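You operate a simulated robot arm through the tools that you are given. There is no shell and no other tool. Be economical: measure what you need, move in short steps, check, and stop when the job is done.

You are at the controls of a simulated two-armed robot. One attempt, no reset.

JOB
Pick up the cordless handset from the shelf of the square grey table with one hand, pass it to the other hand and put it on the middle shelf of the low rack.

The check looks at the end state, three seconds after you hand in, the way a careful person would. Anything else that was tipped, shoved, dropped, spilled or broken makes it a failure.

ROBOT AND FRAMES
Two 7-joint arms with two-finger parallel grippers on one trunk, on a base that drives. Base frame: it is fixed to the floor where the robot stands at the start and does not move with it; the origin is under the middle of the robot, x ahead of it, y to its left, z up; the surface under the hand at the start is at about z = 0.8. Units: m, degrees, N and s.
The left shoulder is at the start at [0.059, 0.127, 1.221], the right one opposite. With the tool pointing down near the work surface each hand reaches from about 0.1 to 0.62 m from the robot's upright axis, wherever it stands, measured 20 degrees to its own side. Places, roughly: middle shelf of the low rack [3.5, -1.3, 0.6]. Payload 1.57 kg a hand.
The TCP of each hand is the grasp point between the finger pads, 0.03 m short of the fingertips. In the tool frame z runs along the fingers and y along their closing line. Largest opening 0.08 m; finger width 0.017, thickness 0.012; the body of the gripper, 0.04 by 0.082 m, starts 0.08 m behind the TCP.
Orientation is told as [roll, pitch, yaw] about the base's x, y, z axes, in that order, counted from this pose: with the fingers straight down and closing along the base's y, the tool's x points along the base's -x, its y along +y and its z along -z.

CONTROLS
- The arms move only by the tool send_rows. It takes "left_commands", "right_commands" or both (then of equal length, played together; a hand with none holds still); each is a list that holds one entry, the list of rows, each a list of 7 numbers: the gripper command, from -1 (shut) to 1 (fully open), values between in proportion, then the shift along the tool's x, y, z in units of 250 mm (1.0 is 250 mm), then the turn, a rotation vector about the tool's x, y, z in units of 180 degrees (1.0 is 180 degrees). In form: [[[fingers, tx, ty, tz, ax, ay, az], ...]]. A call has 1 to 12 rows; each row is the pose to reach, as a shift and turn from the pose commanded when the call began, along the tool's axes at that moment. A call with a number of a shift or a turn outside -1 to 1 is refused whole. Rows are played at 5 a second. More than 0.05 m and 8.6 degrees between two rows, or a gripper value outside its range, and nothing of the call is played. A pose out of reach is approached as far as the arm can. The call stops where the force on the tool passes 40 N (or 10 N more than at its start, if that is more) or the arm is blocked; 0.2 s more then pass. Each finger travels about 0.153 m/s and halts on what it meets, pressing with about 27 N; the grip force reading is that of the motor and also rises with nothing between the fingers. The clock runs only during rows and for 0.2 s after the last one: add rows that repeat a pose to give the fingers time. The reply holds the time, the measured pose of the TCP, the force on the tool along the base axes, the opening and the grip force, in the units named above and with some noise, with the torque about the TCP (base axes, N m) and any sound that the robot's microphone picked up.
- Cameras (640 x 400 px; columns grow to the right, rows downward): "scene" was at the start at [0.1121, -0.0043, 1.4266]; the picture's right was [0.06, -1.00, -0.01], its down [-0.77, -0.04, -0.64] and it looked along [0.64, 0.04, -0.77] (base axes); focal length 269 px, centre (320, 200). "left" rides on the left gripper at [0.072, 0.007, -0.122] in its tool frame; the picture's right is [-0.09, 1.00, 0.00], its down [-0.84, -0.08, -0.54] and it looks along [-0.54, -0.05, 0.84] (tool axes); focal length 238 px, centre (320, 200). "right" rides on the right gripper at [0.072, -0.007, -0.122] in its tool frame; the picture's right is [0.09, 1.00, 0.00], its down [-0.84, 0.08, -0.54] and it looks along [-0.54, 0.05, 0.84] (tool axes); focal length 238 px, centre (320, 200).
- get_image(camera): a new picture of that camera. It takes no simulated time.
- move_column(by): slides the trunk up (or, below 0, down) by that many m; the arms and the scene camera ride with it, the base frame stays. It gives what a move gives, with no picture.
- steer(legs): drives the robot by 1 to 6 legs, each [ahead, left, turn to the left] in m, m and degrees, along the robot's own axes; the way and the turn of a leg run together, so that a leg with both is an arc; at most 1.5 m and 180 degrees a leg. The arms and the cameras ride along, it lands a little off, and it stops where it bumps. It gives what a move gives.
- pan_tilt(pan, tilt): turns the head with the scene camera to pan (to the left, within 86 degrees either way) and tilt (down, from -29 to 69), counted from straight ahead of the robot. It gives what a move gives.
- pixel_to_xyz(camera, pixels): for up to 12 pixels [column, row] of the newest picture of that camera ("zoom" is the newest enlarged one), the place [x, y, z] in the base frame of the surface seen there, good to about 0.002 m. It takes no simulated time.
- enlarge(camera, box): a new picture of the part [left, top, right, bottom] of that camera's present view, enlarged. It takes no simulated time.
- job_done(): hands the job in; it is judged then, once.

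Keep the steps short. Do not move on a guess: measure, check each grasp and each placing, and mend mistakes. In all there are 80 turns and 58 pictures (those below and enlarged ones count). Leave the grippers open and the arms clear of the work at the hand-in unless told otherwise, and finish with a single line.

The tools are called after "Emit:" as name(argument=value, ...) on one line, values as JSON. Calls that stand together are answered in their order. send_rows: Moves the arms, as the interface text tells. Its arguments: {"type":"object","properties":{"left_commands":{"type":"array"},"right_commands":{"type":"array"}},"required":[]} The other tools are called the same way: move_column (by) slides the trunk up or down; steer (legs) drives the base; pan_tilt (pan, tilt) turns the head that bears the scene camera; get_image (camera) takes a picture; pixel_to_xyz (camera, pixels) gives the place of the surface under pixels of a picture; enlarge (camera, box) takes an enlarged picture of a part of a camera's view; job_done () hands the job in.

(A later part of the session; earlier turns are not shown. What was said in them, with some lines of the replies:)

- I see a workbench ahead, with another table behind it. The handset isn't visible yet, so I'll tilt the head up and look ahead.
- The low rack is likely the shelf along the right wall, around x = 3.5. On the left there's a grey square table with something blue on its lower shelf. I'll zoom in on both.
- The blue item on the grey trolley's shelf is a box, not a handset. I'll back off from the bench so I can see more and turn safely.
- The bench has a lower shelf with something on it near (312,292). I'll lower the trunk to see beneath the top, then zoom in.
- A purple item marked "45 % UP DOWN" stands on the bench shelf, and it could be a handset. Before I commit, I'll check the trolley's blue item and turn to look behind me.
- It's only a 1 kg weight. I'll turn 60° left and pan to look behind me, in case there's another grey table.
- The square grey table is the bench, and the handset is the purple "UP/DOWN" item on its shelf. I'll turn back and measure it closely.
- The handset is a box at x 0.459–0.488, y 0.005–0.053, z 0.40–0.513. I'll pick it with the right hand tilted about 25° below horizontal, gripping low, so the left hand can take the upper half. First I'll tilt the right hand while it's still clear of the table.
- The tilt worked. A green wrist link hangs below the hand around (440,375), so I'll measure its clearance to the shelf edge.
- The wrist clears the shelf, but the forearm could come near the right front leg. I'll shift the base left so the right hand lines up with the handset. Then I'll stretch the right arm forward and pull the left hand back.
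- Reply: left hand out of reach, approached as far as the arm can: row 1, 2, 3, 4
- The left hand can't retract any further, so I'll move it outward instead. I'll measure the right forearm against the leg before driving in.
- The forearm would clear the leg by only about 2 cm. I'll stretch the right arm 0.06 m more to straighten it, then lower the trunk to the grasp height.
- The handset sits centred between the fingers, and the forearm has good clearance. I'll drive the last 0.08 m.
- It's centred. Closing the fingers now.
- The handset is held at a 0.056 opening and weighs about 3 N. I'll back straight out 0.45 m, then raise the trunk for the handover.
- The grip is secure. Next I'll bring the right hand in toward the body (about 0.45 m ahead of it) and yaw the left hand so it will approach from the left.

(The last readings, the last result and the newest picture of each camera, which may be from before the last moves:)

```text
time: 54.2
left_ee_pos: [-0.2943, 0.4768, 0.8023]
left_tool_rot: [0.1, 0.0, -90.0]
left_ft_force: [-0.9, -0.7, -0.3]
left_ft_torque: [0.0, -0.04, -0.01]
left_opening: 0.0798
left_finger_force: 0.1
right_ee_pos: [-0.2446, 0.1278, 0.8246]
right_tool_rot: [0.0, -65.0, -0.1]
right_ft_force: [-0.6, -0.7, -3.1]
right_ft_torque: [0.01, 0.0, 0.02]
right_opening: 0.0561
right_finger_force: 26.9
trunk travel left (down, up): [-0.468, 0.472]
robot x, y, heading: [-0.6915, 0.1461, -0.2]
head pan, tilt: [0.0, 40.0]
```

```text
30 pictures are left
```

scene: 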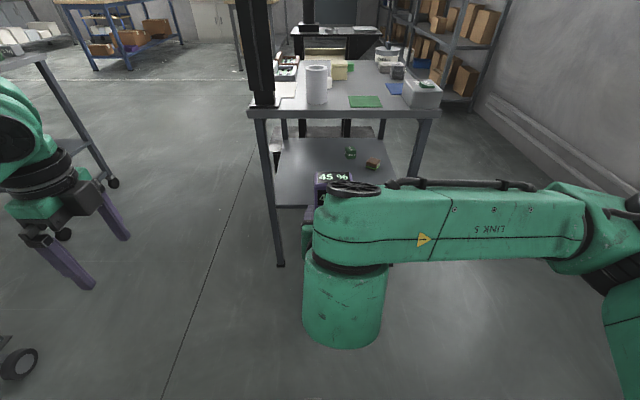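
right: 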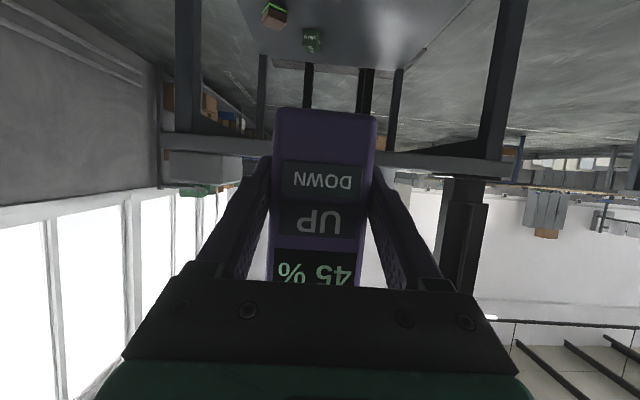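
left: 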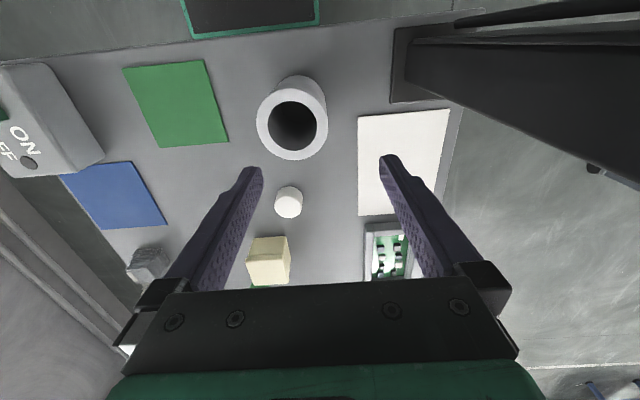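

Both hands are in place. I'll pitch the left hand so its fingers point right and 15° down, stopping about 0.2 m to the left of the handset.

Emit:
send_rows(left_commands=[[[1, -0.059, 0.02, -0.03, 0, -0.0417, 0], [1, -0.118, 0.04, -0.06, 0, -0.0833, 0], [1, -0.176, 0.06, -0.09, 0, -0.125, 0], [1, -0.235, 0.08, -0.12, 0, -0.1667, 0], [1, -0.294, 0.1, -0.15, 0, -0.2083, 0], [1, -0.353, 0.12, -0.18, 0, -0.25, 0], [1, -0.412, 0.14, -0.21, 0, -0.2917, 0], [1, -0.47, 0.16, -0.24, 0, -0.3333, 0], [1, -0.53, 0.18, -0.27, 0, -0.375, 0], [1, -0.588, 0.2, -0.296, 0, -0.4167, 0], [1, -0.588, 0.2, -0.296, 0, -0.4167, 0]]])

Emit:
get_image(camera="scene")

Emit:
get_image(camera="left")

```text
time: 56.6
left_ee_pos: [-0.244, 0.3284, 0.8754]
left_tool_rot: [0.2, -75.1, -90.3]
left_ft_force: [0.3, 0.3, 0.2]
left_ft_torque: [0.03, 0.01, -0.01]
left_opening: 0.0799
left_finger_force: 0.0
right_ee_pos: [-0.2436, 0.1265, 0.824]
right_tool_rot: [0.0, -65.0, -0.1]
right_ft_force: [0.0, 0.3, -2.4]
right_ft_torque: [-0.01, 0.0, -0.02]
right_opening: 0.0558
right_finger_force: 27.0
trunk travel left (down, up): [-0.468, 0.472]
robot x, y, heading: [-0.6889, 0.153, -0.2]
head pan, tilt: [0.0, 40.0]
```

```text
29 pictures are left
```

scene: 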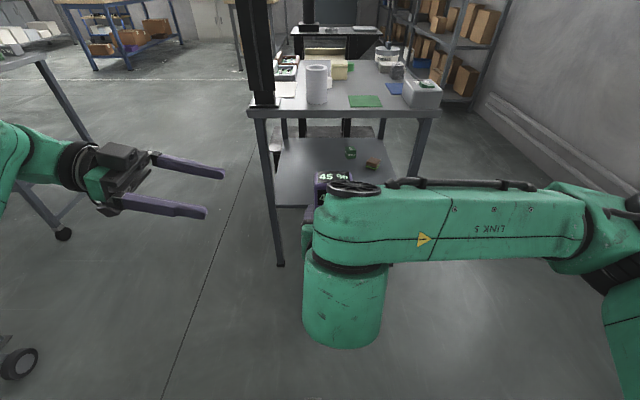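

```text
28 pictures are left
```

left: 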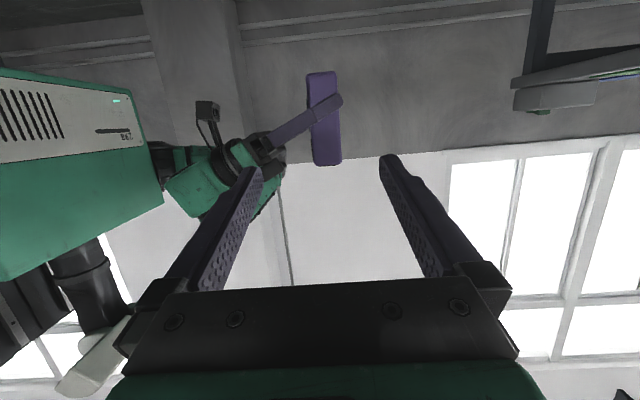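

The left camera shows the handset side-on, upside down in the picture. I'll measure its exact position.

Emit:
pixel_to_xyz(camera="left", pixels=[[316, 130], [337, 130], [326, 140], [326, 160], [316, 158], [336, 158], [312, 80], [331, 78], [300, 115], [330, 100], [265, 145]])

```text
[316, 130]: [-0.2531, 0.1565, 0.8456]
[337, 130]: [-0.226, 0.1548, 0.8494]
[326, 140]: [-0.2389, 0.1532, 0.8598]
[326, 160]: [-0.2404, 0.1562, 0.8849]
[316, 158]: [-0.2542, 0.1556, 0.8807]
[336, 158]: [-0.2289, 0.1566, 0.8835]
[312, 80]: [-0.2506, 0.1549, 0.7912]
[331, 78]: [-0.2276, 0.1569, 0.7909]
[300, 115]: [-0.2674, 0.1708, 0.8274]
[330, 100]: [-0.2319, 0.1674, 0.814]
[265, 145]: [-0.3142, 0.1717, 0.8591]
```

Handset centre is x −0.240, y 0.129, with its top at z 0.894. I'll move the left hand in above the right fingers, to z 0.880 and y 0.138, with the opening at about 0.065.

Emit:
send_rows(left_commands=[[[0.625, -0.0235, 0.016, 0.081, 0, 0, 0], [0.625, -0.048, 0.016, 0.162, 0, 0, 0], [0.625, -0.072, 0.016, 0.243, 0, 0, 0], [0.625, -0.096, 0.016, 0.324, 0, 0, 0], [0.625, -0.119, 0.016, 0.405, 0, 0, 0], [0.625, -0.143, 0.016, 0.486, 0, 0, 0], [0.625, -0.167, 0.016, 0.567, 0, 0, 0], [0.625, -0.191, 0.016, 0.648, 0, 0, 0], [0.625, -0.215, 0.016, 0.729, 0, 0, 0], [0.625, -0.215, 0.016, 0.729, 0, 0, 0]]])

Emit:
get_image(camera="left")

Emit:
enlarge(camera="scene", box=[220, 140, 380, 240])

```text
time: 58.8
left_ee_pos: [-0.241, 0.1397, 0.8803]
left_tool_rot: [0.2, -75.0, -90.2]
left_ft_force: [0.0, 0.3, 0.6]
left_ft_torque: [0.0, 0.01, 0.0]
left_opening: 0.065
left_finger_force: 0.1
right_ee_pos: [-0.2447, 0.129, 0.8243]
right_tool_rot: [0.0, -65.0, -0.3]
right_ft_force: [-0.6, -0.2, -2.5]
right_ft_torque: [0.02, -0.01, -0.02]
right_opening: 0.0556
right_finger_force: 26.6
trunk travel left (down, up): [-0.468, 0.472]
robot x, y, heading: [-0.6914, 0.1479, -0.2]
head pan, tilt: [0.0, 40.0]
```

```text
27 pictures are left
```

left: 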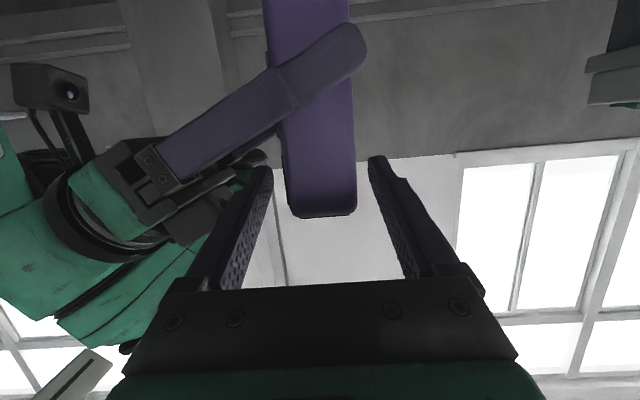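

```text
4.00 times, centred on (300, 190) of scene
```

zoom: 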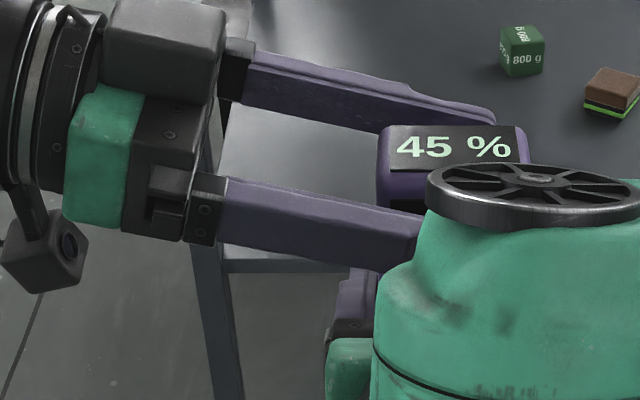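

The handset's top lies between the left fingers. Closing the left hand.

Emit:
send_rows(left_commands=[[[0.2, 0, 0, 0, 0, 0, 0], [-1, 0, 0, 0, 0, 0, 0], [-1, 0, 0, 0, 0, 0, 0], [-1, 0, 0, 0, 0, 0, 0], [-1, 0, 0, 0, 0, 0, 0]]])

Emit:
get_image(camera="left")

```text
time: 60.0
left_ee_pos: [-0.2411, 0.14, 0.8798]
left_tool_rot: [0.4, -75.0, -90.3]
left_ft_force: [18.0, -2.6, -1.1]
left_ft_torque: [-0.19, -0.41, 0.08]
left_opening: 0.0379
left_finger_force: 27.1
right_ee_pos: [-0.2457, 0.1286, 0.8242]
right_tool_rot: [0.0, -64.8, -0.1]
right_ft_force: [-17.9, 3.5, -0.8]
right_ft_torque: [0.06, -0.58, 0.16]
right_opening: 0.056
right_finger_force: 26.4
trunk travel left (down, up): [-0.468, 0.472]
robot x, y, heading: [-0.6912, 0.1495, 0.0]
head pan, tilt: [0.0, 40.0]
```

```text
25 pictures are left
```

left: 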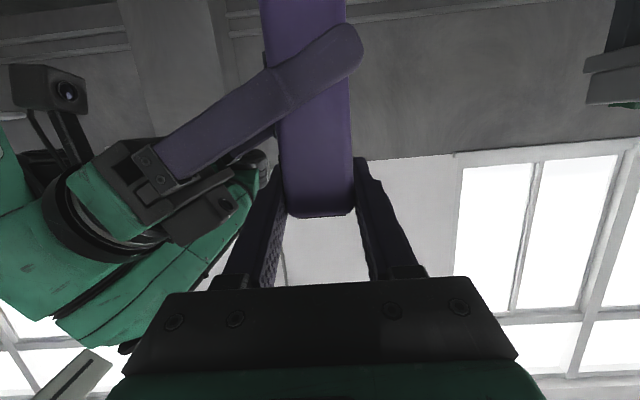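

The left hand grips at 0.038, with about 18 N of sideways stress between the hands. I'll nudge the left hand +2 mm in x to relieve it, then open the right hand.

Emit:
send_rows(left_commands=[[[-1, 0, 0.008, 0, 0, 0, 0], [-1, 0, 0.008, 0, 0, 0, 0]]])

Emit:
send_rows(right_commands=[[[0.0, 0, 0, 0, 0, 0, 0], [0.5, 0, 0, 0, 0, 0, 0], [1, 0, 0, 0, 0, 0, 0], [1, 0, 0, 0, 0, 0, 0]]])

Emit:
get_image(camera="left")

```text
time: 60.6
left_ee_pos: [-0.2399, 0.1381, 0.8815]
left_tool_rot: [0.1, -75.0, -90.5]
left_ft_force: [5.9, -5.7, 0.3]
left_ft_torque: [-0.17, -0.43, 0.21]
left_opening: 0.0377
left_finger_force: 27.7
right_ee_pos: [-0.2434, 0.1273, 0.8236]
right_tool_rot: [0.0, -65.0, -0.4]
right_ft_force: [-6.3, 5.2, -1.3]
right_ft_torque: [-0.16, 0.06, -0.15]
right_opening: 0.0558
right_finger_force: 26.8
trunk travel left (down, up): [-0.468, 0.472]
robot x, y, heading: [-0.6901, 0.1512, 0.1]
head pan, tilt: [0.0, 40.0]
```

```text
time: 61.6
left_ee_pos: [-0.2388, 0.1391, 0.8802]
left_tool_rot: [0.0, -75.1, -90.2]
left_ft_force: [0.5, -0.5, -0.6]
left_ft_torque: [0.0, 0.0, 0.0]
left_opening: 0.0379
left_finger_force: 27.4
right_ee_pos: [-0.2432, 0.127, 0.8233]
right_tool_rot: [0.0, -64.9, -0.1]
right_ft_force: [0.9, 0.1, -0.2]
right_ft_torque: [-0.01, 0.04, -0.01]
right_opening: 0.0798
right_finger_force: 0.0
trunk travel left (down, up): [-0.468, 0.472]
robot x, y, heading: [-0.6918, 0.1505, -0.2]
head pan, tilt: [0.0, 40.0]
```

```text
24 pictures are left
```

left: 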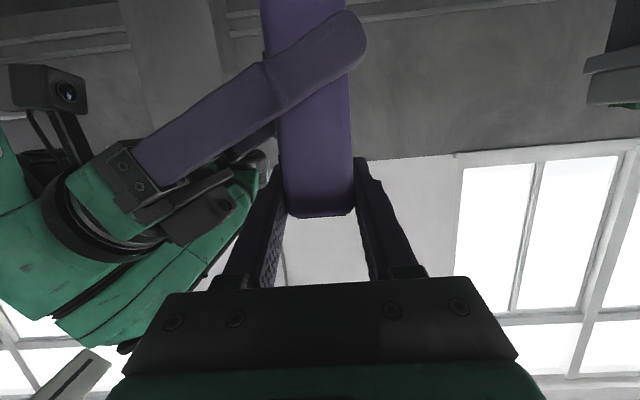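

The right hand is open and the left holds the handset. I'll move the left hand forward and up, away from the right fingers, and check the grip.

Emit:
send_rows(left_commands=[[[-1, -0.03, 0.1, -0.008, 0, 0, 0], [-1, -0.08, 0.2, -0.02, 0, 0, 0], [-1, -0.14, 0.3, -0.036, 0, 0, 0], [-1, -0.193, 0.4, -0.052, 0, 0, 0], [-1, -0.193, 0.4, -0.052, 0, 0, 0]]])

Emit:
get_image(camera="scene")

```text
time: 62.8
left_ee_pos: [-0.1397, 0.1394, 0.9303]
left_tool_rot: [0.1, -75.0, -90.3]
left_ft_force: [-0.5, 0.1, -1.3]
left_ft_torque: [-0.01, 0.0, 0.0]
left_opening: 0.0377
left_finger_force: 27.5
right_ee_pos: [-0.244, 0.1283, 0.8237]
right_tool_rot: [-0.1, -65.1, -0.2]
right_ft_force: [-0.4, -0.1, 0.4]
right_ft_torque: [0.01, -0.01, -0.01]
right_opening: 0.0799
right_finger_force: 0.2
trunk travel left (down, up): [-0.468, 0.472]
robot x, y, heading: [-0.6925, 0.1487, -0.2]
head pan, tilt: [0.0, 40.0]
```

```text
23 pictures are left
```

scene: 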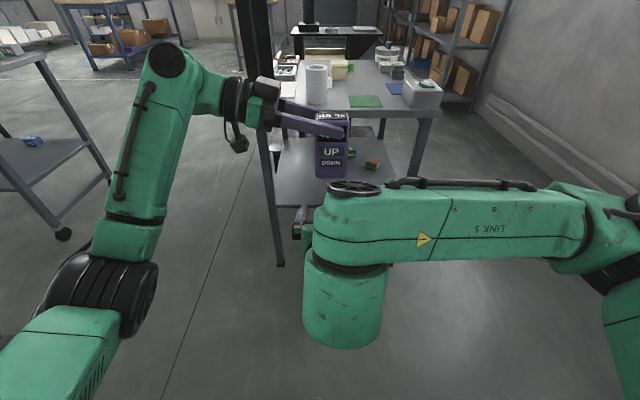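

The handover worked: the left hand alone holds the handset upright. Next I'll move the right hand aside to the right, then yaw the left hand to point ahead.

Emit:
send_rows(right_commands=[[[1, 0, -0.16, 0, 0, 0, 0], [1, 0, -0.32, 0, 0, 0, 0], [1, 0, -0.48, 0, 0, 0, 0], [1, 0, -0.64, 0, 0, 0, 0], [1, 0, -0.64, 0, 0, 0, 0]]])

Emit:
send_rows(left_commands=[[[-1, 0.016, -0.018, -0.06, -0.0439, 0, -0.0118], [-1, 0.032, -0.036, -0.119, -0.0878, 0, -0.0235], [-1, 0.048, -0.055, -0.179, -0.1317, 0, -0.0353], [-1, 0.064, -0.073, -0.239, -0.1756, 0, -0.0471], [-1, 0.08, -0.091, -0.299, -0.2195, 0, -0.0589], [-1, 0.096, -0.109, -0.358, -0.2635, 0, -0.0706], [-1, 0.112, -0.127, -0.418, -0.3074, 0, -0.0824], [-1, 0.128, -0.145, -0.478, -0.3513, 0, -0.0942], [-1, 0.144, -0.164, -0.538, -0.3952, 0, -0.106], [-1, 0.16, -0.182, -0.597, -0.4391, 0, -0.1177], [-1, 0.176, -0.2, -0.657, -0.483, 0, -0.1295], [-1, 0.176, -0.2, -0.657, -0.483, 0, -0.1295]]])

Emit:
move_column(by=0.25)

Emit:
pan_tilt(pan=-25, tilt=25)

Emit:
get_image(camera="scene")

```text
time: 64.0
left_ee_pos: [-0.1396, 0.1395, 0.9287]
left_tool_rot: [0.1, -75.0, -90.1]
left_ft_force: [0.4, -0.9, -1.0]
left_ft_torque: [-0.02, 0.0, 0.01]
left_opening: 0.0377
left_finger_force: 27.5
right_ee_pos: [-0.2445, -0.0326, 0.8237]
right_tool_rot: [0.2, -64.9, -0.2]
right_ft_force: [0.7, 0.4, 0.8]
right_ft_torque: [0.03, -0.03, 0.0]
right_opening: 0.0795
right_finger_force: 0.0
right hand out of reach, approached as far as the arm can: row 4
trunk travel left (down, up): [-0.468, 0.472]
robot x, y, heading: [-0.6938, 0.1464, -0.0]
head pan, tilt: [0.0, 40.0]
```

```text
time: 66.6
left_ee_pos: [-0.1869, 0.3096, 0.9297]
left_tool_rot: [-0.2, -74.9, 0.1]
left_ft_force: [-0.2, -0.4, -2.0]
left_ft_torque: [-0.03, -0.01, -0.02]
left_opening: 0.0377
left_finger_force: 27.0
right_ee_pos: [-0.2438, -0.0322, 0.8234]
right_tool_rot: [0.0, -64.9, -0.3]
right_ft_force: [0.0, -0.6, 0.1]
right_ft_torque: [-0.03, 0.01, 0.03]
right_opening: 0.0797
right_finger_force: 0.1
trunk travel left (down, up): [-0.468, 0.472]
robot x, y, heading: [-0.6931, 0.1452, -0.5]
head pan, tilt: [0.0, 40.0]
```

```text
time: 69.2
left_ee_pos: [-0.1871, 0.3096, 1.1793]
left_tool_rot: [-0.1, -75.0, -0.2]
left_ft_force: [0.6, -0.7, -1.7]
left_ft_torque: [-0.02, 0.03, 0.02]
left_opening: 0.0379
left_finger_force: 27.2
right_ee_pos: [-0.2437, -0.0313, 1.0738]
right_tool_rot: [-0.1, -64.8, -0.2]
right_ft_force: [-0.1, 0.0, -1.0]
right_ft_torque: [-0.01, -0.02, 0.01]
right_opening: 0.0799
right_finger_force: 0.1
trunk travel left (down, up): [-0.718, 0.222]
robot x, y, heading: [-0.6904, 0.1476, -0.0]
head pan, tilt: [0.0, 40.0]
```

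```text
time: 70.1
left_ee_pos: [-0.1873, 0.3094, 1.1789]
left_tool_rot: [-0.1, -75.0, 0.0]
left_ft_force: [0.5, -0.1, -2.8]
left_ft_torque: [-0.02, -0.02, 0.03]
left_opening: 0.038
left_finger_force: 27.1
right_ee_pos: [-0.2438, -0.033, 1.0741]
right_tool_rot: [0.1, -64.9, -0.2]
right_ft_force: [-0.9, 0.5, 0.6]
right_ft_torque: [0.03, -0.01, 0.01]
right_opening: 0.08
right_finger_force: 0.1
trunk travel left (down, up): [-0.718, 0.222]
robot x, y, heading: [-0.6955, 0.1489, 0.0]
head pan, tilt: [-25.0, 25.0]
```

```text
22 pictures are left
```

scene: 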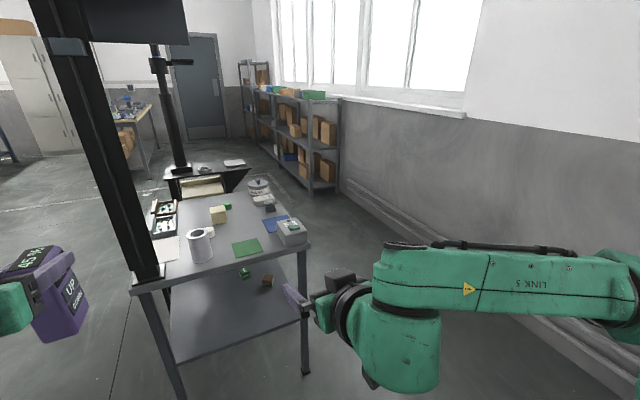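

The rack stands along the right wall, beyond the bench. I'll measure the rack, black table and aisle.

Emit:
pixel_to_xyz(camera="scene", pixels=[[308, 185], [339, 180], [310, 110], [310, 155], [275, 160], [256, 125], [250, 160], [250, 170], [305, 265], [630, 270], [300, 180], [290, 150]])

Emit:
enlarge(camera="scene", box=[220, 50, 360, 210])

```text
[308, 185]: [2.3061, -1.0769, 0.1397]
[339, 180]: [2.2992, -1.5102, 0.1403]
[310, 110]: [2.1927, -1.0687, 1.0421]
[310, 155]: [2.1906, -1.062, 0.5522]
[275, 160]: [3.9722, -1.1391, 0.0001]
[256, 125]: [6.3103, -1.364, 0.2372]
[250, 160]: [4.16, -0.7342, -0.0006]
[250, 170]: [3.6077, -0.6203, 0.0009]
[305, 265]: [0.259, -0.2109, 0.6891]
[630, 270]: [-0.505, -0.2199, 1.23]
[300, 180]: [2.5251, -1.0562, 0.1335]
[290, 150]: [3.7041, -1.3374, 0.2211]
```

```text
2.50 times, centred on (290, 130) of scene
```

zoom: 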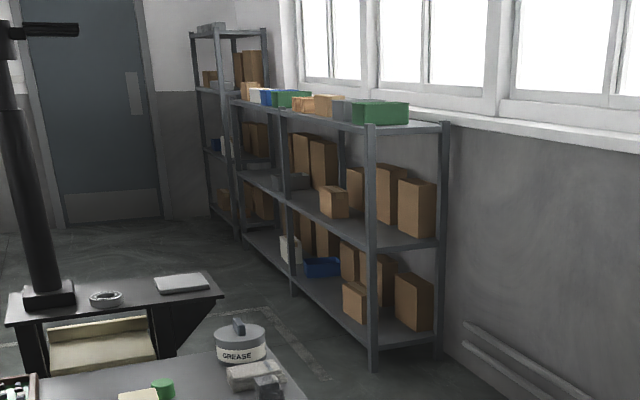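

The low rack's front is at y ≈ −1.06, x from 2.19 to about 4.7, with the middle shelf near z 0.59. I'll check the right edge of the black table and raise the trunk for clearance.

Emit:
pixel_to_xyz(camera="zoom", pixels=[[218, 292], [205, 276], [180, 340], [240, 340], [335, 205], [400, 235], [290, 185], [268, 165], [440, 125], [290, 290], [245, 95], [285, 195]])

Emit:
move_column(by=0.2)

Emit:
steer(legs=[[0, -0.77, 0]])

Emit:
pan_tilt(pan=0, tilt=45)

Emit:
get_image(camera="scene")

```text
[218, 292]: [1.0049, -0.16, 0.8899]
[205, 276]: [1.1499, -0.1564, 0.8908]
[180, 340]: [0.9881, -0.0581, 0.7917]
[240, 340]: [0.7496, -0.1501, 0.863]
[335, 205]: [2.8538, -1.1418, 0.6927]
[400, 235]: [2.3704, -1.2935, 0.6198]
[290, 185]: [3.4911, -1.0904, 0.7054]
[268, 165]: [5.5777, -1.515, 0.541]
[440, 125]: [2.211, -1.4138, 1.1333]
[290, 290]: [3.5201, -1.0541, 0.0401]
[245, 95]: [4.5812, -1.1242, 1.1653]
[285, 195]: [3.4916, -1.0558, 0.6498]
```

```text
time: 72.2
left_ee_pos: [-0.1882, 0.3094, 1.3807]
left_tool_rot: [-0.1, -75.0, -0.1]
left_ft_force: [-0.1, 0.5, -2.3]
left_ft_torque: [0.01, -0.02, 0.02]
left_opening: 0.0377
left_finger_force: 27.3
right_ee_pos: [-0.2418, -0.0317, 1.2739]
right_tool_rot: [0.0, -64.9, -0.1]
right_ft_force: [0.3, 0.4, -0.2]
right_ft_torque: [0.03, -0.02, -0.01]
right_opening: 0.0801
right_finger_force: 0.0
trunk travel left (down, up): [-0.918, 0.022]
robot x, y, heading: [-0.6903, 0.1468, -0.0]
head pan, tilt: [-25.0, 25.0]
```

```text
time: 76.4
left_ee_pos: [-0.1921, -0.4647, 1.379]
left_tool_rot: [-0.3, -75.0, -0.1]
left_ft_force: [1.3, 0.1, -1.7]
left_ft_torque: [0.02, 0.01, -0.01]
left_opening: 0.0379
left_finger_force: 27.5
right_ee_pos: [-0.2499, -0.8064, 1.2736]
right_tool_rot: [0.0, -64.8, -0.5]
right_ft_force: [0.3, 0.4, -0.3]
right_ft_torque: [0.0, 0.01, -0.01]
right_opening: 0.0801
right_finger_force: 0.1
trunk travel left (down, up): [-0.918, 0.022]
robot x, y, heading: [-0.6945, -0.6258, -0.4]
head pan, tilt: [-25.0, 25.0]
```

```text
time: 77.3
left_ee_pos: [-0.1904, -0.4658, 1.3803]
left_tool_rot: [0.0, -75.0, -0.5]
left_ft_force: [-1.3, 0.1, -1.7]
left_ft_torque: [0.01, -0.01, -0.03]
left_opening: 0.0377
left_finger_force: 26.6
right_ee_pos: [-0.2485, -0.8078, 1.2741]
right_tool_rot: [0.0, -64.9, -0.5]
right_ft_force: [-0.7, 0.4, -0.2]
right_ft_torque: [0.03, 0.02, 0.0]
right_opening: 0.08
right_finger_force: 0.0
trunk travel left (down, up): [-0.918, 0.022]
robot x, y, heading: [-0.6975, -0.6229, -0.4]
head pan, tilt: [0.0, 45.0]
```

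```text
20 pictures are left
```

scene: 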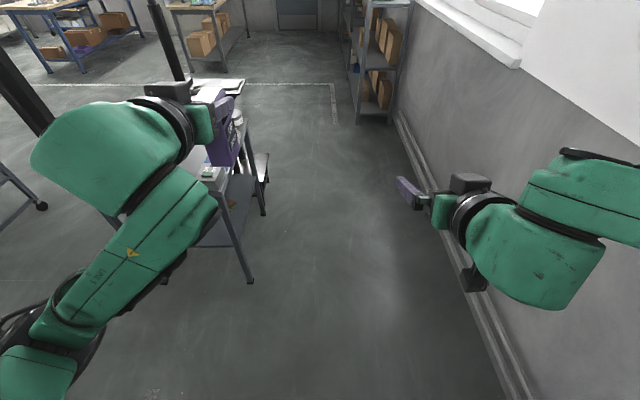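

The aisle ahead looks free. I'll measure the left elbow's extent before driving past the bench.

Emit:
pixel_to_xyz(camera="scene", pixels=[[40, 150], [10, 320], [35, 340], [5, 370], [80, 110], [100, 300], [600, 180], [630, 225], [252, 282], [470, 280], [265, 170]])

```text
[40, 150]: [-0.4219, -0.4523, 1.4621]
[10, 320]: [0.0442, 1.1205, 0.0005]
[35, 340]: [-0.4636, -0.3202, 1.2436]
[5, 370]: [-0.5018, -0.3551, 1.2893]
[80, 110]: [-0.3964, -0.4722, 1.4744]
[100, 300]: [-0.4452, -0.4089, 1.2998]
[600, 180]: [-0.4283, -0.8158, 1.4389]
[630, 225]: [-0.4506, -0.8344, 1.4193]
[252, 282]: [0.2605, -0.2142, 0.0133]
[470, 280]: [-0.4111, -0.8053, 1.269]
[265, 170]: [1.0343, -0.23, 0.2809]
```

Clearance is good. I'll drive along the aisle past both tables, angle left away from the rack, and turn to face it.

Emit:
steer(legs=[[1.5, 0, 0], [1.1, 0, 0], [1.2, 0.35, 0], [0, 0, -90]])

Emit:
pan_tilt(pan=0, tilt=35)

Emit:
get_image(camera="scene")

```text
time: 99.6
left_ee_pos: [3.2638, -0.7988, 1.3806]
left_tool_rot: [-0.2, -75.0, -89.9]
left_ft_force: [-0.8, 0.1, -1.4]
left_ft_torque: [0.04, -0.04, 0.0]
left_opening: 0.0379
left_finger_force: 26.8
right_ee_pos: [2.9241, -0.7423, 1.2751]
right_tool_rot: [0.0, -64.9, -90.1]
right_ft_force: [0.6, -1.1, 1.5]
right_ft_torque: [-0.02, 0.0, 0.02]
right_opening: 0.08
right_finger_force: 0.0
trunk travel left (down, up): [-0.918, 0.022]
robot x, y, heading: [3.1018, -0.2951, -90.0]
head pan, tilt: [0.0, 45.0]
```

```text
time: 100.3
left_ee_pos: [3.2649, -0.7994, 1.3794]
left_tool_rot: [0.0, -75.0, -90.0]
left_ft_force: [0.2, 0.2, -3.0]
left_ft_torque: [0.02, -0.04, -0.03]
left_opening: 0.0376
left_finger_force: 27.1
right_ee_pos: [2.9223, -0.7431, 1.2747]
right_tool_rot: [0.0, -64.9, -90.0]
right_ft_force: [-0.4, 0.1, 0.3]
right_ft_torque: [0.03, 0.01, -0.01]
right_opening: 0.0801
right_finger_force: 0.0
trunk travel left (down, up): [-0.918, 0.022]
robot x, y, heading: [3.1014, -0.2919, -90.2]
head pan, tilt: [0.0, 35.0]
```

```text
19 pictures are left
```

scene: 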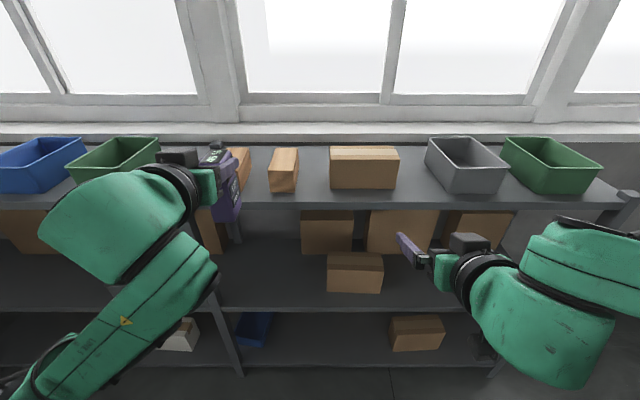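

I'm facing the rack with the hands about 0.2 m short of it. I'll lower the trunk to middle-shelf level and look into the bay.

Emit:
move_column(by=-0.6)

Emit:
pan_tilt(pan=0, tilt=20)

Emit:
get_image(camera="scene")

```text
refused: -0.6 is not a number from -0.4 to 0.4
```

```text
time: 101.1
left_ee_pos: [3.2639, -0.7985, 1.3796]
left_tool_rot: [-0.1, -75.0, -90.0]
left_ft_force: [-0.4, 0.0, -1.8]
left_ft_torque: [0.03, 0.0, -0.04]
left_opening: 0.0377
left_finger_force: 27.0
right_ee_pos: [2.9228, -0.7431, 1.2741]
right_tool_rot: [0.0, -64.9, -90.2]
right_ft_force: [1.0, -0.7, 0.2]
right_ft_torque: [0.03, 0.04, 0.02]
right_opening: 0.0802
right_finger_force: 0.1
trunk travel left (down, up): [-0.918, 0.022]
robot x, y, heading: [3.1019, -0.2973, -89.8]
head pan, tilt: [0.0, 20.0]
```

```text
18 pictures are left
```

scene: 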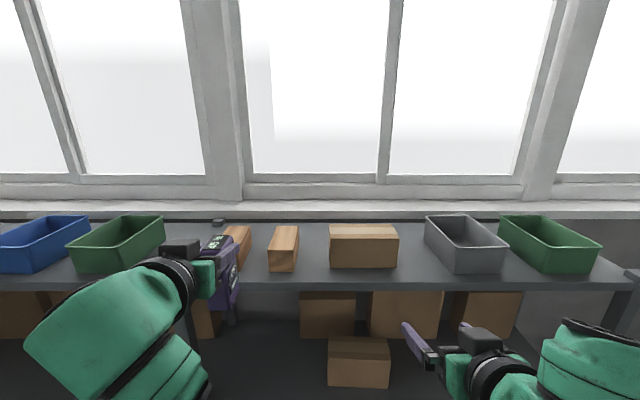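

The move is capped at 0.4 m per call, so I'll lower in two steps.

Emit:
move_column(by=-0.35)

Emit:
move_column(by=-0.25)

Emit:
get_image(camera="scene")

```text
time: 104.5
left_ee_pos: [3.2656, -0.7992, 1.0293]
left_tool_rot: [-0.1, -75.0, -89.9]
left_ft_force: [-0.4, 0.0, -1.4]
left_ft_torque: [0.01, -0.01, -0.02]
left_opening: 0.0378
left_finger_force: 26.9
right_ee_pos: [2.9232, -0.7436, 0.9237]
right_tool_rot: [0.1, -64.9, -90.1]
right_ft_force: [-0.4, -0.8, -1.2]
right_ft_torque: [0.02, 0.02, -0.02]
right_opening: 0.08
right_finger_force: 0.0
trunk travel left (down, up): [-0.568, 0.372]
robot x, y, heading: [3.1058, -0.2953, -89.9]
head pan, tilt: [0.0, 20.0]
```

```text
time: 107.1
left_ee_pos: [3.2646, -0.7984, 0.7793]
left_tool_rot: [-0.1, -75.0, -90.0]
left_ft_force: [0.6, 0.3, -1.4]
left_ft_torque: [0.02, 0.0, -0.01]
left_opening: 0.0379
left_finger_force: 27.2
right_ee_pos: [2.9239, -0.7423, 0.6736]
right_tool_rot: [0.0, -64.9, -90.2]
right_ft_force: [-0.4, 0.0, -0.4]
right_ft_torque: [0.01, 0.02, 0.01]
right_opening: 0.0798
right_finger_force: 0.2
trunk travel left (down, up): [-0.318, 0.622]
robot x, y, heading: [3.1023, -0.2925, -90.2]
head pan, tilt: [0.0, 20.0]
```

```text
17 pictures are left
```

scene: 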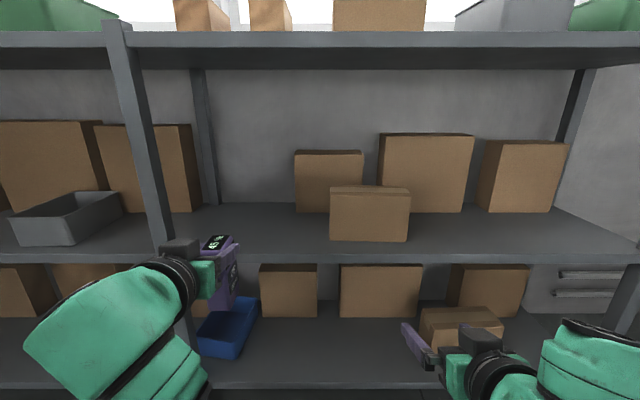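

There's a free area on the middle shelf between the post and the boxes, around (265,230). I'll measure it.

Emit:
pixel_to_xyz(camera="scene", pixels=[[265, 215], [265, 235], [265, 250], [265, 257], [220, 220], [300, 240], [332, 225], [297, 180], [165, 200], [205, 160], [265, 65], [185, 205]])

Emit:
get_image(camera="left")

```text
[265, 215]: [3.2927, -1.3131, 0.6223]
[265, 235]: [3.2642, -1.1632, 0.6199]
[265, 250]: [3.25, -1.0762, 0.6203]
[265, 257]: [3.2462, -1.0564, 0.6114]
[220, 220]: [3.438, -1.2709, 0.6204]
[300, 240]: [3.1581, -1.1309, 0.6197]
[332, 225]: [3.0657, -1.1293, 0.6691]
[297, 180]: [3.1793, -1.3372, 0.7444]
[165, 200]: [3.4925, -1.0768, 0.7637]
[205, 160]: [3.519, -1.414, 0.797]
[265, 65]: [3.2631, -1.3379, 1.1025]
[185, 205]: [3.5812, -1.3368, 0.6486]
```

```text
16 pictures are left
```

left: 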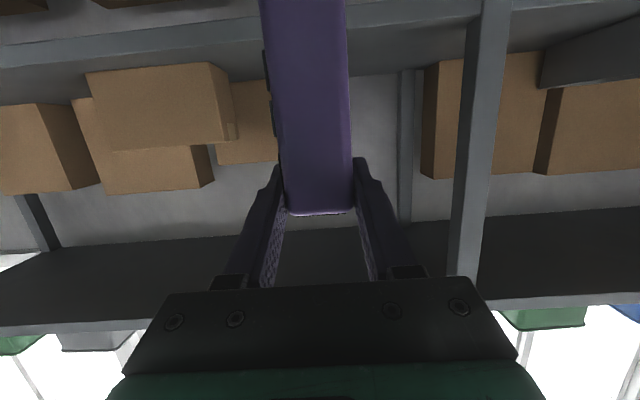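

Shelf surface is z 0.620 with its front edge at y −1.055, and it's clear for x from 3.07 to 3.48. The handset bottom is at about 0.68. I'll drive 0.22 m closer, then extend the left arm over the shelf.

Emit:
steer(legs=[[0.22, 0, 0]])

Emit:
send_rows(left_commands=[[[-1, -0.033, 0, 0.124, 0, 0, 0], [-1, -0.066, 0, 0.247, 0, 0, 0], [-1, -0.1, 0, 0.371, 0, 0, 0], [-1, -0.133, 0, 0.494, 0, 0, 0], [-1, -0.166, 0, 0.618, 0, 0, 0], [-1, -0.166, 0, 0.618, 0, 0, 0]]])

Emit:
get_image(camera="scene")

Emit:
get_image(camera="left")

```text
time: 108.8
left_ee_pos: [3.2651, -1.0174, 0.779]
left_tool_rot: [0.0, -75.0, -90.1]
left_ft_force: [0.2, -1.0, -3.2]
left_ft_torque: [0.0, 0.01, -0.04]
left_opening: 0.0379
left_finger_force: 27.0
right_ee_pos: [2.9225, -0.9609, 0.6739]
right_tool_rot: [-0.1, -64.8, -90.1]
right_ft_force: [-0.1, -0.7, -0.6]
right_ft_torque: [0.01, -0.01, 0.02]
right_opening: 0.08
right_finger_force: 0.0
trunk travel left (down, up): [-0.318, 0.622]
robot x, y, heading: [3.1027, -0.5125, -89.8]
head pan, tilt: [0.0, 20.0]
```

```text
time: 110.2
left_ee_pos: [3.2636, -1.1777, 0.7808]
left_tool_rot: [0.0, -75.0, -90.0]
left_ft_force: [-0.4, -0.1, -1.9]
left_ft_torque: [0.03, -0.01, -0.02]
left_opening: 0.0376
left_finger_force: 27.3
right_ee_pos: [2.923, -0.9608, 0.6748]
right_tool_rot: [0.0, -65.0, -90.1]
right_ft_force: [-0.6, 0.8, -0.4]
right_ft_torque: [-0.05, 0.0, 0.01]
right_opening: 0.08
right_finger_force: 0.0
trunk travel left (down, up): [-0.318, 0.622]
robot x, y, heading: [3.1014, -0.5123, -89.8]
head pan, tilt: [0.0, 20.0]
```

```text
15 pictures are left
```

scene: 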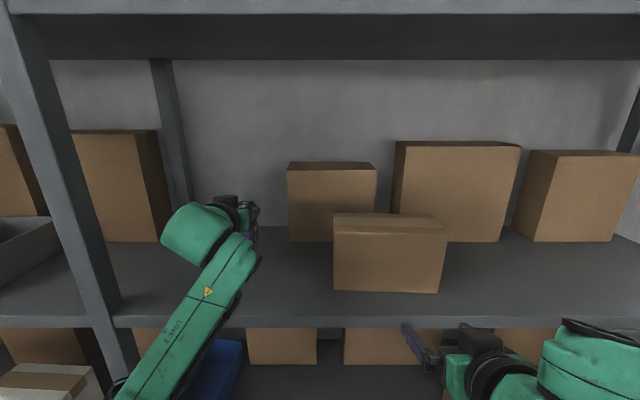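

```text
14 pictures are left
```

left: 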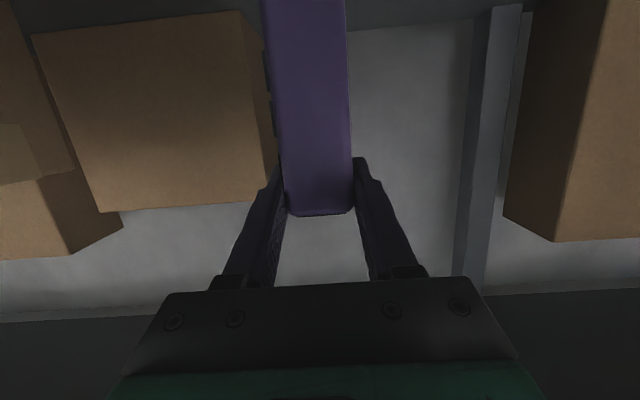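

The handset is over the shelf in a free spot. I'll check forearm clearance at the shelf edge before lowering.

Emit:
pixel_to_xyz(camera="scene", pixels=[[258, 262], [235, 315], [220, 345], [205, 290], [248, 238], [240, 205], [255, 225], [200, 240]])

Emit:
send_rows(left_commands=[[[-1, 0.05, 0, 0.0135, 0, 0, 0], [-1, 0.1, 0, 0.027, 0, 0, 0], [-1, 0.15, 0, 0.04, 0, 0, 0], [-1, 0.2, 0, 0.0535, 0, 0, 0], [-1, 0.2, 0, 0.0535, 0, 0, 0]]])

Emit:
enlarge(camera="scene", box=[120, 170, 320, 330])

```text
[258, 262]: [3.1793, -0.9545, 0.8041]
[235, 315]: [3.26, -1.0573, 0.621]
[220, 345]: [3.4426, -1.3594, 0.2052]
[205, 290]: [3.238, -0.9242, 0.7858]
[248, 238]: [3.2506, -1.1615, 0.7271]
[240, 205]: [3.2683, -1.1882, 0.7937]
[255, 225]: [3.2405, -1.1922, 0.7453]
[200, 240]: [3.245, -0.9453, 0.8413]
```

```text
time: 111.4
left_ee_pos: [3.2638, -1.1778, 0.7281]
left_tool_rot: [-0.1, -75.0, -90.0]
left_ft_force: [0.1, 0.2, -2.6]
left_ft_torque: [0.06, 0.02, -0.01]
left_opening: 0.0379
left_finger_force: 26.7
right_ee_pos: [2.9232, -0.9615, 0.6736]
right_tool_rot: [0.0, -64.9, -90.1]
right_ft_force: [-0.4, 0.0, -0.1]
right_ft_torque: [0.0, 0.0, 0.03]
right_opening: 0.0801
right_finger_force: 0.0
trunk travel left (down, up): [-0.318, 0.622]
robot x, y, heading: [3.1006, -0.5124, -90.0]
head pan, tilt: [0.0, 20.0]
```

```text
2.50 times, centred on (220, 250) of scene
```

zoom: 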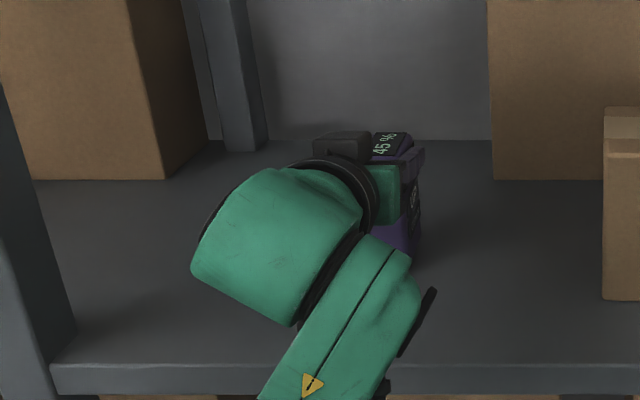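

About 9 mm remains. I'll lower 8 mm and read the force.

Emit:
send_rows(left_commands=[[[-1, 0.0155, 0, 0.004, 0, 0, 0], [-1, 0.031, 0, 0.008, 0, 0, 0], [-1, 0.031, 0, 0.008, 0, 0, 0]]])

Emit:
send_rows(left_commands=[[[-1, 0.006, 0, 0.0016, 0, 0, 0], [-1, 0.006, 0, 0.0016, 0, 0, 0]]])

```text
time: 112.2
left_ee_pos: [3.2642, -1.1754, 0.721]
left_tool_rot: [0.0, -75.1, -89.9]
left_ft_force: [0.1, -2.0, 2.8]
left_ft_torque: [-0.3, -0.04, 0.03]
left_opening: 0.0376
left_finger_force: 26.7
right_ee_pos: [2.9228, -0.9611, 0.6738]
right_tool_rot: [0.0, -65.1, -90.1]
right_ft_force: [0.9, 0.7, 0.5]
right_ft_torque: [0.01, -0.02, 0.01]
right_opening: 0.0803
right_finger_force: 0.1
trunk travel left (down, up): [-0.318, 0.622]
robot x, y, heading: [3.1021, -0.5166, -90.1]
head pan, tilt: [0.0, 20.0]
```

```text
time: 112.8
left_ee_pos: [3.2631, -1.1763, 0.7218]
left_tool_rot: [0.1, -75.3, -90.1]
left_ft_force: [0.5, -4.3, 9.7]
left_ft_torque: [-0.25, -0.05, -0.01]
left_opening: 0.0377
left_finger_force: 27.3
right_ee_pos: [2.9227, -0.9607, 0.6746]
right_tool_rot: [0.0, -65.0, -90.1]
right_ft_force: [1.2, -0.5, -0.2]
right_ft_torque: [0.0, -0.02, 0.0]
right_opening: 0.0801
right_finger_force: 0.0
trunk travel left (down, up): [-0.318, 0.622]
robot x, y, heading: [3.0996, -0.512, -90.1]
head pan, tilt: [0.0, 20.0]
```

The handset is touching the shelf, with force up to +9.7 N. I'll open the left hand and retreat along the finger axis.

Emit:
send_rows(left_commands=[[[0.1, 0, 0, 0, 0, 0, 0], [0.5, 0, 0, 0, 0, 0, 0], [1, 0, 0, 0, 0, 0, 0], [1, 0, 0, 0, 0, 0, 0], [1, 0, 0, 0, 0, 0, 0]]])

Emit:
get_image(camera="left")

```text
time: 114.0
left_ee_pos: [3.2634, -1.1761, 0.719]
left_tool_rot: [0.1, -75.0, -90.1]
left_ft_force: [-0.2, 0.0, -1.0]
left_ft_torque: [0.0, -0.01, 0.03]
left_opening: 0.0802
left_finger_force: 0.0
right_ee_pos: [2.923, -0.9608, 0.6735]
right_tool_rot: [0.0, -65.0, -90.1]
right_ft_force: [-0.2, -0.2, -0.2]
right_ft_torque: [-0.03, -0.01, 0.04]
right_opening: 0.0798
right_finger_force: 0.1
trunk travel left (down, up): [-0.318, 0.622]
robot x, y, heading: [3.1032, -0.5124, -90.0]
head pan, tilt: [0.0, 20.0]
```

```text
12 pictures are left
```

left: 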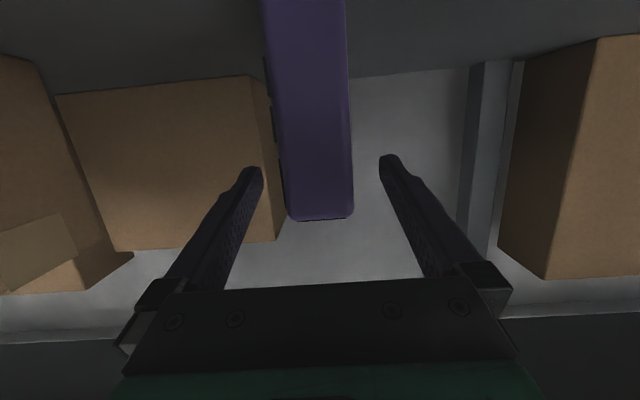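

The handset stands free between the open fingers. I'll pull the left arm straight back, drive back, and check.

Emit:
send_rows(left_commands=[[[1, 0, 0, -0.1, 0, 0, 0], [1, 0, 0, -0.22, 0, 0, 0], [1, 0, 0, -0.36, 0, 0, 0], [1, 0, 0, -0.5, 0, 0, 0], [1, 0, 0, -0.6, 0, 0, 0], [1, 0, 0, -0.6, 0, 0, 0]]])

Emit:
steer(legs=[[-0.3, 0, 0]])

Emit:
get_image(camera="scene")

```text
time: 115.4
left_ee_pos: [3.2646, -1.0326, 0.7571]
left_tool_rot: [0.0, -75.0, -90.0]
left_ft_force: [-0.5, -0.4, -0.1]
left_ft_torque: [-0.01, 0.01, 0.0]
left_opening: 0.0801
left_finger_force: 0.2
right_ee_pos: [2.9217, -0.9618, 0.6742]
right_tool_rot: [0.0, -65.0, -90.1]
right_ft_force: [-1.1, 0.2, 0.8]
right_ft_torque: [0.03, 0.0, 0.01]
right_opening: 0.0801
right_finger_force: 0.0
trunk travel left (down, up): [-0.318, 0.622]
robot x, y, heading: [3.0995, -0.5131, -90.1]
head pan, tilt: [0.0, 20.0]
```

```text
time: 117.4
left_ee_pos: [3.2656, -0.7333, 0.7577]
left_tool_rot: [0.0, -75.0, -89.9]
left_ft_force: [-0.7, 0.8, 1.0]
left_ft_torque: [-0.01, -0.03, 0.0]
left_opening: 0.0802
left_finger_force: 0.0
right_ee_pos: [2.9239, -0.6617, 0.6743]
right_tool_rot: [0.0, -65.0, -90.0]
right_ft_force: [0.7, 0.1, -0.4]
right_ft_torque: [0.03, 0.02, 0.0]
right_opening: 0.0799
right_finger_force: 0.0
trunk travel left (down, up): [-0.318, 0.622]
robot x, y, heading: [3.1064, -0.2146, -90.0]
head pan, tilt: [0.0, 20.0]
```

```text
11 pictures are left
```

scene: 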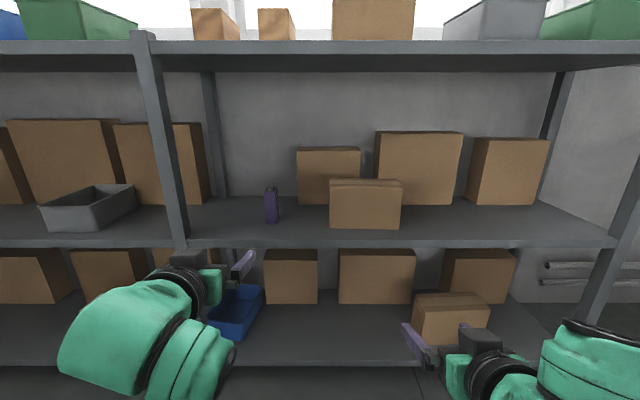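

The handset stands upright on the middle shelf at (271,205), the other objects are undisturbed, and both hands are open and clear. Handing in.

Emit:
job_done()

```text
The job is handed in.
```

The handset is standing upright on the middle shelf of the low rack; the right hand picked it up, passed it to the left, and the job is handed in.
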